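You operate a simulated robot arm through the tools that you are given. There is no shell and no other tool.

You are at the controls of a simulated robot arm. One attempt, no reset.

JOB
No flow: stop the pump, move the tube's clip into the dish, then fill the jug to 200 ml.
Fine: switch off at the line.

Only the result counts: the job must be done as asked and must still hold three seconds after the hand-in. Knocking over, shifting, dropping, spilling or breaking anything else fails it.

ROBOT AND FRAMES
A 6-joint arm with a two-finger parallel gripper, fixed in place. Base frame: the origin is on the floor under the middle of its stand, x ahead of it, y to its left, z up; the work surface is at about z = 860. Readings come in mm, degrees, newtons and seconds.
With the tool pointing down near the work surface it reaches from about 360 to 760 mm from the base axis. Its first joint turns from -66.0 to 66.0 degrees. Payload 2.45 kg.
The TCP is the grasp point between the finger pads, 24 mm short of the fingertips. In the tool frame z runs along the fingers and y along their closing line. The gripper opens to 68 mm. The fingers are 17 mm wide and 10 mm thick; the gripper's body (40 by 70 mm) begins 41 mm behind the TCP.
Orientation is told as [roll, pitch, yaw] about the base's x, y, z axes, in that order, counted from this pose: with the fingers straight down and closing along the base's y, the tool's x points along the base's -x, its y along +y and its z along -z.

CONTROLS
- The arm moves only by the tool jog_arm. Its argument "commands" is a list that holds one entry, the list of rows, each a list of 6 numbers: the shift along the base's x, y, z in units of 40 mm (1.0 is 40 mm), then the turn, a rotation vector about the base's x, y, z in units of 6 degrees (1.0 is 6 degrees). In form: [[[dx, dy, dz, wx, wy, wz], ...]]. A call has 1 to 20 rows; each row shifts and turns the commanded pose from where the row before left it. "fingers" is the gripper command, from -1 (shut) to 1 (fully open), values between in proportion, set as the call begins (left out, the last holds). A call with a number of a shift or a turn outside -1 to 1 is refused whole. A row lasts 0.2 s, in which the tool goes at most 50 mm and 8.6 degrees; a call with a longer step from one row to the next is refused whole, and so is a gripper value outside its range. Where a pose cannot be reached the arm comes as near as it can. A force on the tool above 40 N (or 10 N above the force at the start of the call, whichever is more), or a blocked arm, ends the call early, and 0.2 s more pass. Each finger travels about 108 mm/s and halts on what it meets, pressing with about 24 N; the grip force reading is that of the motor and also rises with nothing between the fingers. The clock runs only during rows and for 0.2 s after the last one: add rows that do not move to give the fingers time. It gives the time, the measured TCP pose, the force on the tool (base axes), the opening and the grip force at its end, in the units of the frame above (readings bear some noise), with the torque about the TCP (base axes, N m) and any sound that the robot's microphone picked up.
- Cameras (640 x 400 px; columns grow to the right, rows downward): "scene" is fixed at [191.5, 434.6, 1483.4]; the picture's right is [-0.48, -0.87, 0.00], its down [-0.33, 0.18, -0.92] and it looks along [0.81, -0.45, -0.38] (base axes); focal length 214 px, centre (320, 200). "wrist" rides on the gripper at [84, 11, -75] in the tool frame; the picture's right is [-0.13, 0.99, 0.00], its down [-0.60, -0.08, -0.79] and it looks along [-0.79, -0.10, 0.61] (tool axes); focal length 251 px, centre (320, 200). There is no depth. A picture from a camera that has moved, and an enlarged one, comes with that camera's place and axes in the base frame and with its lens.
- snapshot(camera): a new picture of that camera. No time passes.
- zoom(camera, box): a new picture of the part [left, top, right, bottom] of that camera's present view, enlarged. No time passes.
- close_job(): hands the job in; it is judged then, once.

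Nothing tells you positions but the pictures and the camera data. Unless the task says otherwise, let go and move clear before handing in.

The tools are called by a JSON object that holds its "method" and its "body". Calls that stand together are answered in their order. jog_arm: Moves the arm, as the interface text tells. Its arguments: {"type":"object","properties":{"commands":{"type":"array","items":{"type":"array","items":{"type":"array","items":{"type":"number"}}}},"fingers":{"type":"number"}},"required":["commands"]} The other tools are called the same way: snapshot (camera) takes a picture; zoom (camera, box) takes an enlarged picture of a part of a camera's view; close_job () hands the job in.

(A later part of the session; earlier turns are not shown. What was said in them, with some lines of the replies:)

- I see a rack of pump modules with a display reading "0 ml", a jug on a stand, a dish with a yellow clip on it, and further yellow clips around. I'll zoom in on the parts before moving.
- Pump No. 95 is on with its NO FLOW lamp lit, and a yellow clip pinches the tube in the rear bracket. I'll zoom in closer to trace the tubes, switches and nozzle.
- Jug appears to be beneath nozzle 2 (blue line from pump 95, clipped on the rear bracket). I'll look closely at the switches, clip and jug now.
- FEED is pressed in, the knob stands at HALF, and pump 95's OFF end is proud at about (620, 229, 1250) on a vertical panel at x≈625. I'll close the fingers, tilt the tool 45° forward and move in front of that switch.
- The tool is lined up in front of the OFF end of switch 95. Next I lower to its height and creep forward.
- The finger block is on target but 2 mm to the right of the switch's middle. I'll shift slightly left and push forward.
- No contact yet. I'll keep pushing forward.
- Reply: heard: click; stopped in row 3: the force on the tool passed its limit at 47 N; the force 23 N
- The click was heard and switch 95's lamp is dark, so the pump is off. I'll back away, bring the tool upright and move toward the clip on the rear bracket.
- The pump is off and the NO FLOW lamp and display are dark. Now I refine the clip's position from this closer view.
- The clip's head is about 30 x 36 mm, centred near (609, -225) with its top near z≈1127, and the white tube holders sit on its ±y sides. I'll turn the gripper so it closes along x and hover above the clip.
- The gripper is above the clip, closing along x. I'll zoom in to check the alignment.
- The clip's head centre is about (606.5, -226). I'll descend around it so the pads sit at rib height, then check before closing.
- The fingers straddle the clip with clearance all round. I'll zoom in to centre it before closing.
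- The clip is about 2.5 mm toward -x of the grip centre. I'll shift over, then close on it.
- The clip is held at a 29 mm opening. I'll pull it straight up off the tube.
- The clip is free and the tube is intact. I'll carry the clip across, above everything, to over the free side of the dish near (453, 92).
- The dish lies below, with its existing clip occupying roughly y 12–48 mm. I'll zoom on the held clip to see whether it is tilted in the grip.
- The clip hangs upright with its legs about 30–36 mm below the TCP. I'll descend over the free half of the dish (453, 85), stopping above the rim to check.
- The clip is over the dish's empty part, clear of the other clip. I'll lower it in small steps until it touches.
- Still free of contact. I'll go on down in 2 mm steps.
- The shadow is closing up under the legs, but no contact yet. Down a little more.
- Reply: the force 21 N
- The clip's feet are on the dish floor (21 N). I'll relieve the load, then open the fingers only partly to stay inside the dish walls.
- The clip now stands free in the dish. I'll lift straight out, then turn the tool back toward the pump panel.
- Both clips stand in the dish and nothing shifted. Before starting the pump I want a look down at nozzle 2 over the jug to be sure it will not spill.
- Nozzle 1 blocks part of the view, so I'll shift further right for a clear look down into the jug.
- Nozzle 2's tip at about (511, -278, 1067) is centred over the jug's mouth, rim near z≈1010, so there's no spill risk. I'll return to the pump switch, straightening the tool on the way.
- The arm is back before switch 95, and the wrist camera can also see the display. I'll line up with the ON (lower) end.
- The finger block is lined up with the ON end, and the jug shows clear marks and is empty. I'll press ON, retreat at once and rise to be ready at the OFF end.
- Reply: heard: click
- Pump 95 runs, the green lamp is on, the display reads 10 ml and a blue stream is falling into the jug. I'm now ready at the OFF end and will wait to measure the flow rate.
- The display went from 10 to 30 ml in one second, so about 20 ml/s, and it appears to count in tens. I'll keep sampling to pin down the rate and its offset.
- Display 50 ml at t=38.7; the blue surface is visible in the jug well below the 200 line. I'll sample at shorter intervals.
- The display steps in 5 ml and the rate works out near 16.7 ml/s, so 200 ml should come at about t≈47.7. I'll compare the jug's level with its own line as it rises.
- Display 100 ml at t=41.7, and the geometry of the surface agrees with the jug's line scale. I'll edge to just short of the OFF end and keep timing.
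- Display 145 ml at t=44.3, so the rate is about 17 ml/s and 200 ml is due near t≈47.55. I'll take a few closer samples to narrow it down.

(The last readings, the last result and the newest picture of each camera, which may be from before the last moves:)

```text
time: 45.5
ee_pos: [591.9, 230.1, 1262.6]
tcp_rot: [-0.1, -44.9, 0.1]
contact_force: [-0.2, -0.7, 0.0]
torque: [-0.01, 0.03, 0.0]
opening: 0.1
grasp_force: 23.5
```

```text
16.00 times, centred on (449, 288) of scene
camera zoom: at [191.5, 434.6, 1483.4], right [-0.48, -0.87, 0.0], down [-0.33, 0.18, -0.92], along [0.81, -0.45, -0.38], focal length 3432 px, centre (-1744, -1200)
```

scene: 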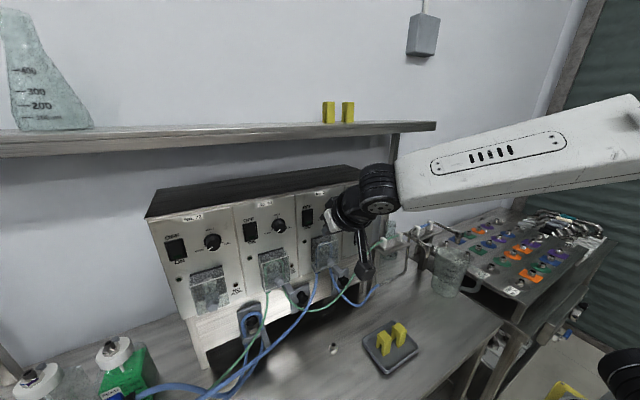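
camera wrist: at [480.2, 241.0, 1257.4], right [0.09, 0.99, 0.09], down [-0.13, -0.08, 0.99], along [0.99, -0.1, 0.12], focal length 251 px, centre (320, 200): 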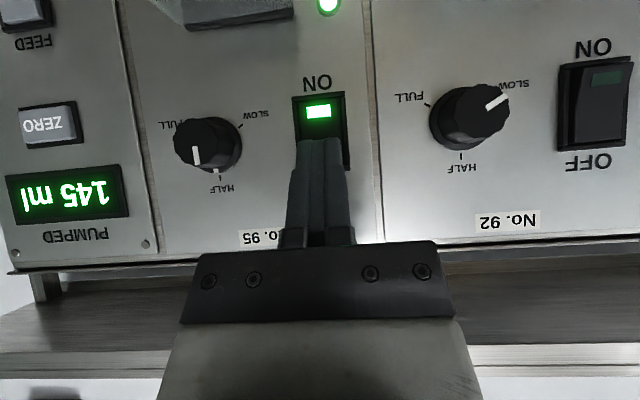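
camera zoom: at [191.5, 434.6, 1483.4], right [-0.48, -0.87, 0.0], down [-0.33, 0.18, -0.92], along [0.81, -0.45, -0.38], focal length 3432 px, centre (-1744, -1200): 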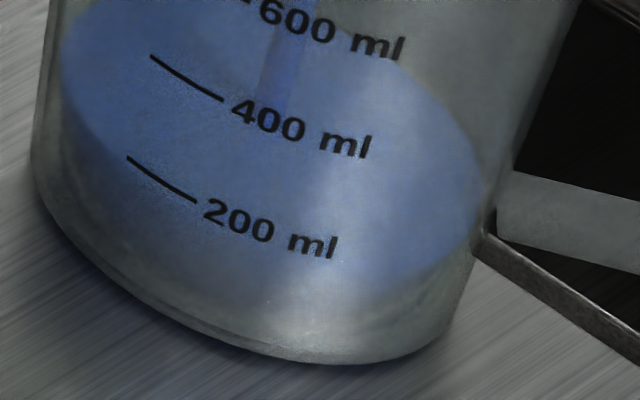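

Samples fit about 164–166 ml at t=45.5 with 16.9 ml/s, so the OFF click should come at about t≈47.6. I'll wait until 47.3 and check once more before the press.

{"method": "jog_arm", "body": {"commands": [[[0, 0, 0, 0, 0, 0], [0, 0, 0, 0, 0, 0], [0, 0, 0, 0, 0, 0], [0, 0, 0, 0, 0, 0], [0, 0, 0, 0, 0, 0], [0, 0, 0, 0, 0, 0], [0, 0, 0, 0, 0, 0], [0, 0, 0, 0, 0, 0]]]}}

{"method": "zoom", "body": {"camera": "wrist", "box": [0, 130, 100, 230]}}

{"method": "zoom", "body": {"camera": "scene", "box": [438, 275, 460, 300]}}

{"method": "zoom", "body": {"camera": "scene", "box": [425, 240, 475, 305]}}

```text
time: 47.3
ee_pos: [592.1, 230.7, 1263.2]
tcp_rot: [-0.1, -45.0, 0.0]
contact_force: [-0.2, -0.1, 0.4]
torque: [0.03, -0.03, -0.04]
opening: 0.0
grasp_force: 23.4
```

```text
4.00 times, centred on (50, 180) of wrist
camera zoom: at [480.2, 241.0, 1257.4], right [0.09, 0.99, 0.09], down [-0.13, -0.08, 0.99], along [0.99, -0.1, 0.12], focal length 1006 px, centre (1400, 280)
```

zoom: 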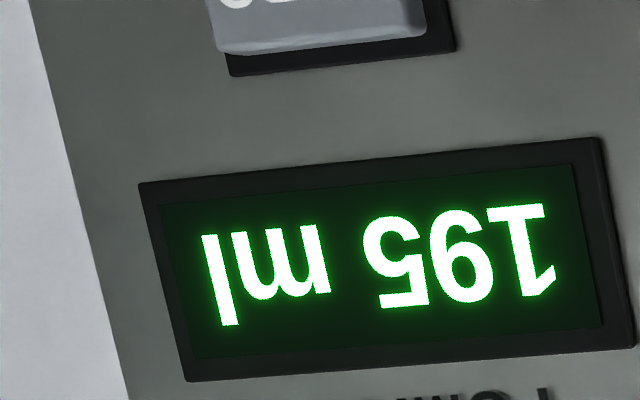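

```text
16.00 times, centred on (449, 288) of scene
camera zoom: at [191.5, 434.6, 1483.4], right [-0.48, -0.87, 0.0], down [-0.33, 0.18, -0.92], along [0.81, -0.45, -0.38], focal length 3432 px, centre (-1744, -1200)
```

zoom: 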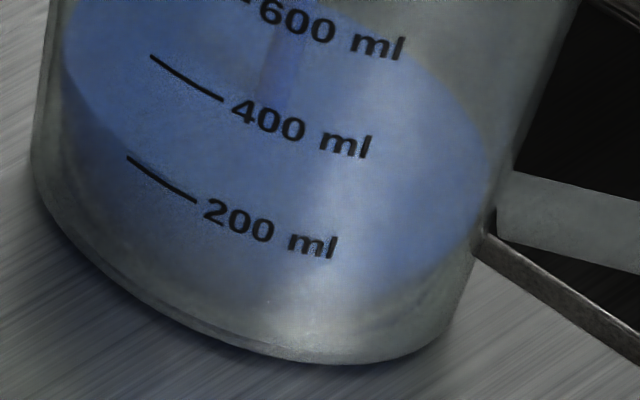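

```text
6.15 times, centred on (450, 272) of scene
camera zoom: at [191.5, 434.6, 1483.4], right [-0.48, -0.87, 0.0], down [-0.33, 0.18, -0.92], along [0.81, -0.45, -0.38], focal length 1320 px, centre (-480, -246)
```

zoom: 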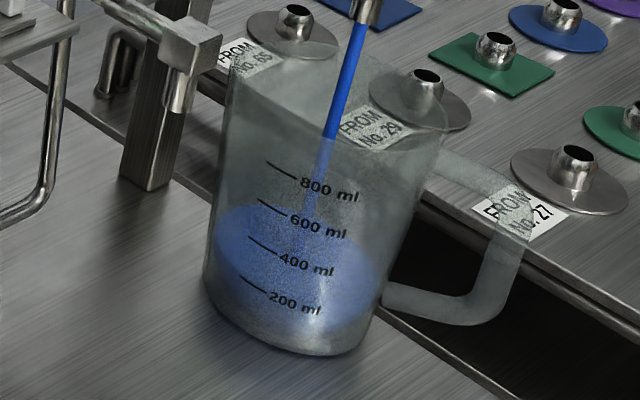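

Display 195 ml as predicted, and the surface has just reached the 200 mark on the wall. Pressing OFF now, then retreating.

{"method": "jog_arm", "body": {"commands": [[[0.125, 0, 0, 0, 0, 0], [0.175, 0, 0, 0, 0, 0], [-0.2, 0, 0, 0, 0, 0], [-0.5, 0, 0, 0, 0, 0]]]}}

{"method": "snapshot", "body": {"camera": "wrist"}}

{"method": "zoom", "body": {"camera": "scene", "box": [425, 240, 475, 305]}}

```text
time: 48.3
ee_pos: [575.0, 230.1, 1263.2]
tcp_rot: [0.0, -44.8, 0.1]
contact_force: [-0.5, 0.5, 1.0]
torque: [0.02, 0.03, 0.07]
opening: 0.2
grasp_force: 23.8
heard: click
```

```text
taken
camera wrist: at [463.5, 240.9, 1256.5], right [0.09, 0.99, 0.09], down [-0.13, -0.08, 0.99], along [0.99, -0.1, 0.12], focal length 251 px, centre (320, 200)
```

wrist: 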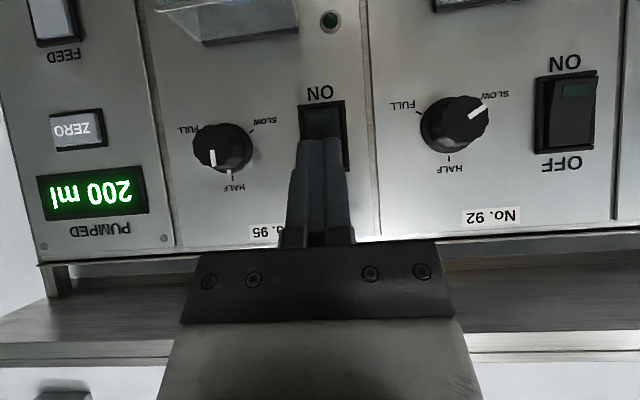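

```text
6.15 times, centred on (450, 272) of scene
camera zoom: at [191.5, 434.6, 1483.4], right [-0.48, -0.87, 0.0], down [-0.33, 0.18, -0.92], along [0.81, -0.45, -0.38], focal length 1320 px, centre (-480, -246)
```

zoom: 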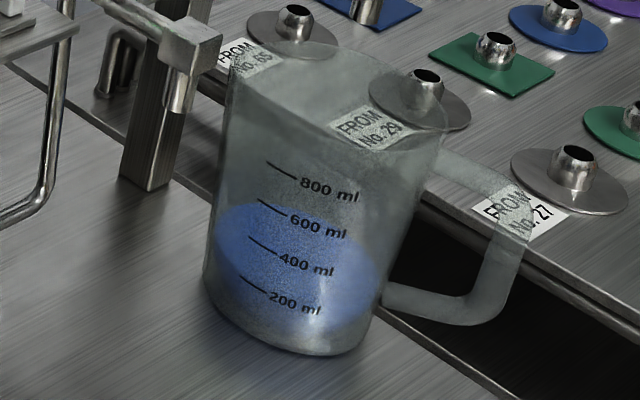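

The click was heard, the lamp is out, the stream has stopped and the display reads 200 ml. I'll back well clear and check everything once more.

{"method": "jog_arm", "body": {"commands": [[[-0.7, 0, 0.2, 0, 0, 0], [-0.7, 0, 0.3, 0, 0, 0], [-0.7, 0, 0.4, 0, 0, 0], [-0.5, -0.3, 0.5, 0, 0.5, 0], [0, -0.5, 0.5, 0, 0.5, 0], [0, 0, 0, 0, 0, 0], [0, 0, 0, 0, 0, 0], [0, 0, 0, 0, 0, 0]]]}}

{"method": "snapshot", "body": {"camera": "scene"}}

{"method": "zoom", "body": {"camera": "scene", "box": [438, 270, 460, 300]}}

{"method": "zoom", "body": {"camera": "scene", "box": [350, 305, 430, 385]}}

{"method": "zoom", "body": {"camera": "scene", "box": [280, 170, 400, 270]}}

{"method": "snapshot", "body": {"camera": "wrist"}}

```text
time: 50.1
ee_pos: [470.9, 197.7, 1341.0]
tcp_rot: [-0.1, -38.9, 0.0]
contact_force: [0.6, 0.7, 0.8]
torque: [-0.01, 0.01, 0.01]
opening: 0.0
grasp_force: 23.2
```

```text
taken
```

scene: 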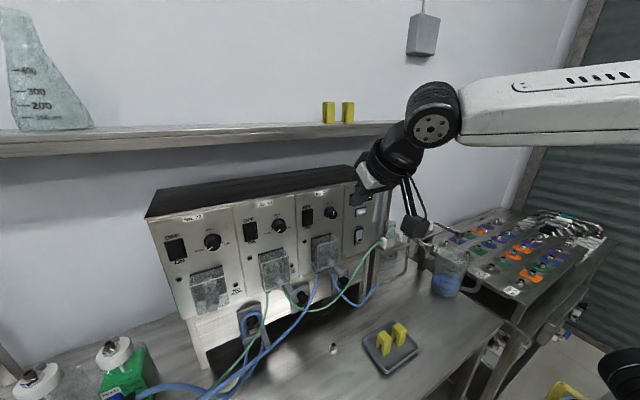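

```text
13.33 times, centred on (449, 285) of scene
camera zoom: at [191.5, 434.6, 1483.4], right [-0.48, -0.87, 0.0], down [-0.33, 0.18, -0.92], along [0.81, -0.45, -0.38], focal length 2860 px, centre (-1400, -933)
```

zoom: 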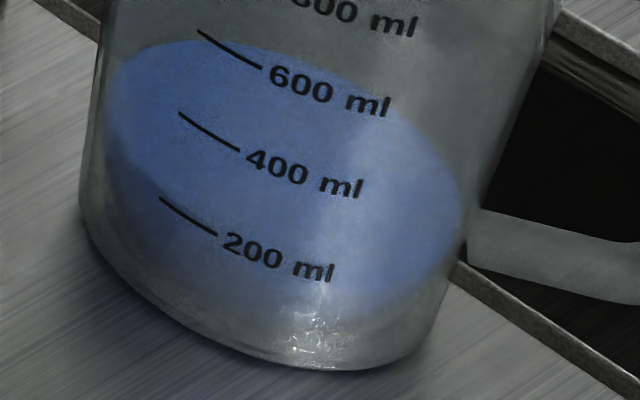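

```text
5.00 times, centred on (390, 345) of scene
camera zoom: at [191.5, 434.6, 1483.4], right [-0.48, -0.87, 0.0], down [-0.33, 0.18, -0.92], along [0.81, -0.45, -0.38], focal length 1072 px, centre (-30, -525)
```

zoom: 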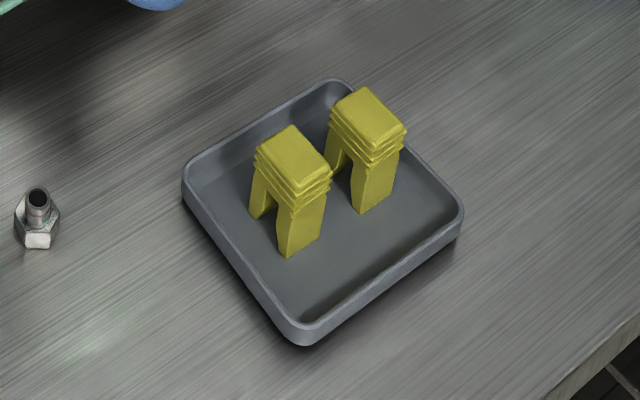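

```text
4.00 times, centred on (340, 220) of scene
camera zoom: at [191.5, 434.6, 1483.4], right [-0.48, -0.87, 0.0], down [-0.33, 0.18, -0.92], along [0.81, -0.45, -0.38], focal length 858 px, centre (240, 120)
```

zoom: 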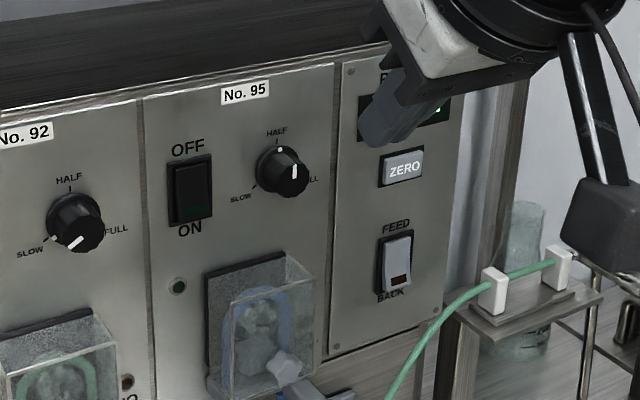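

```text
taken
camera wrist: at [358.1, 208.8, 1347.5], right [0.1, 0.99, 0.08], down [-0.03, -0.08, 1.0], along [0.99, -0.1, 0.02], focal length 251 px, centre (320, 200)
```

wrist: 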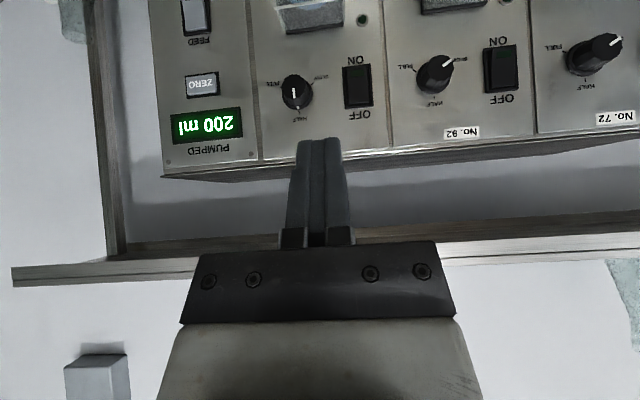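

Pump 95 is off, the display holds at 200 ml and the liquid sits at the jug's 200 line. Both clips stand in the dish, nothing else has moved and the arm is clear, so I'm handing in.

{"method": "close_job", "body": {}}

```text
The job is handed in.
```

The job is done and handed in; the hand-in gave no verdict.

- **Pump:** I switched pump No. 95 off first, and its NO FLOW lamp went out. The speed knob stayed at HALF and the direction switch stayed on FEED.
- **Clip:** I lifted the clip straight off the blue tube and stood it in the dish beside the one already there. Neither clip nor the dish moved afterwards.
- **Fill:** I switched the pump back on and turned it off at the line. The display held at 200 ml two seconds later, and the liquid in the jug sits at the 200 mark. The display counts in 5 ml steps, so the true volume could be a few ml either side.

I saw no spills, and the arm was clear of everything when I handed in.
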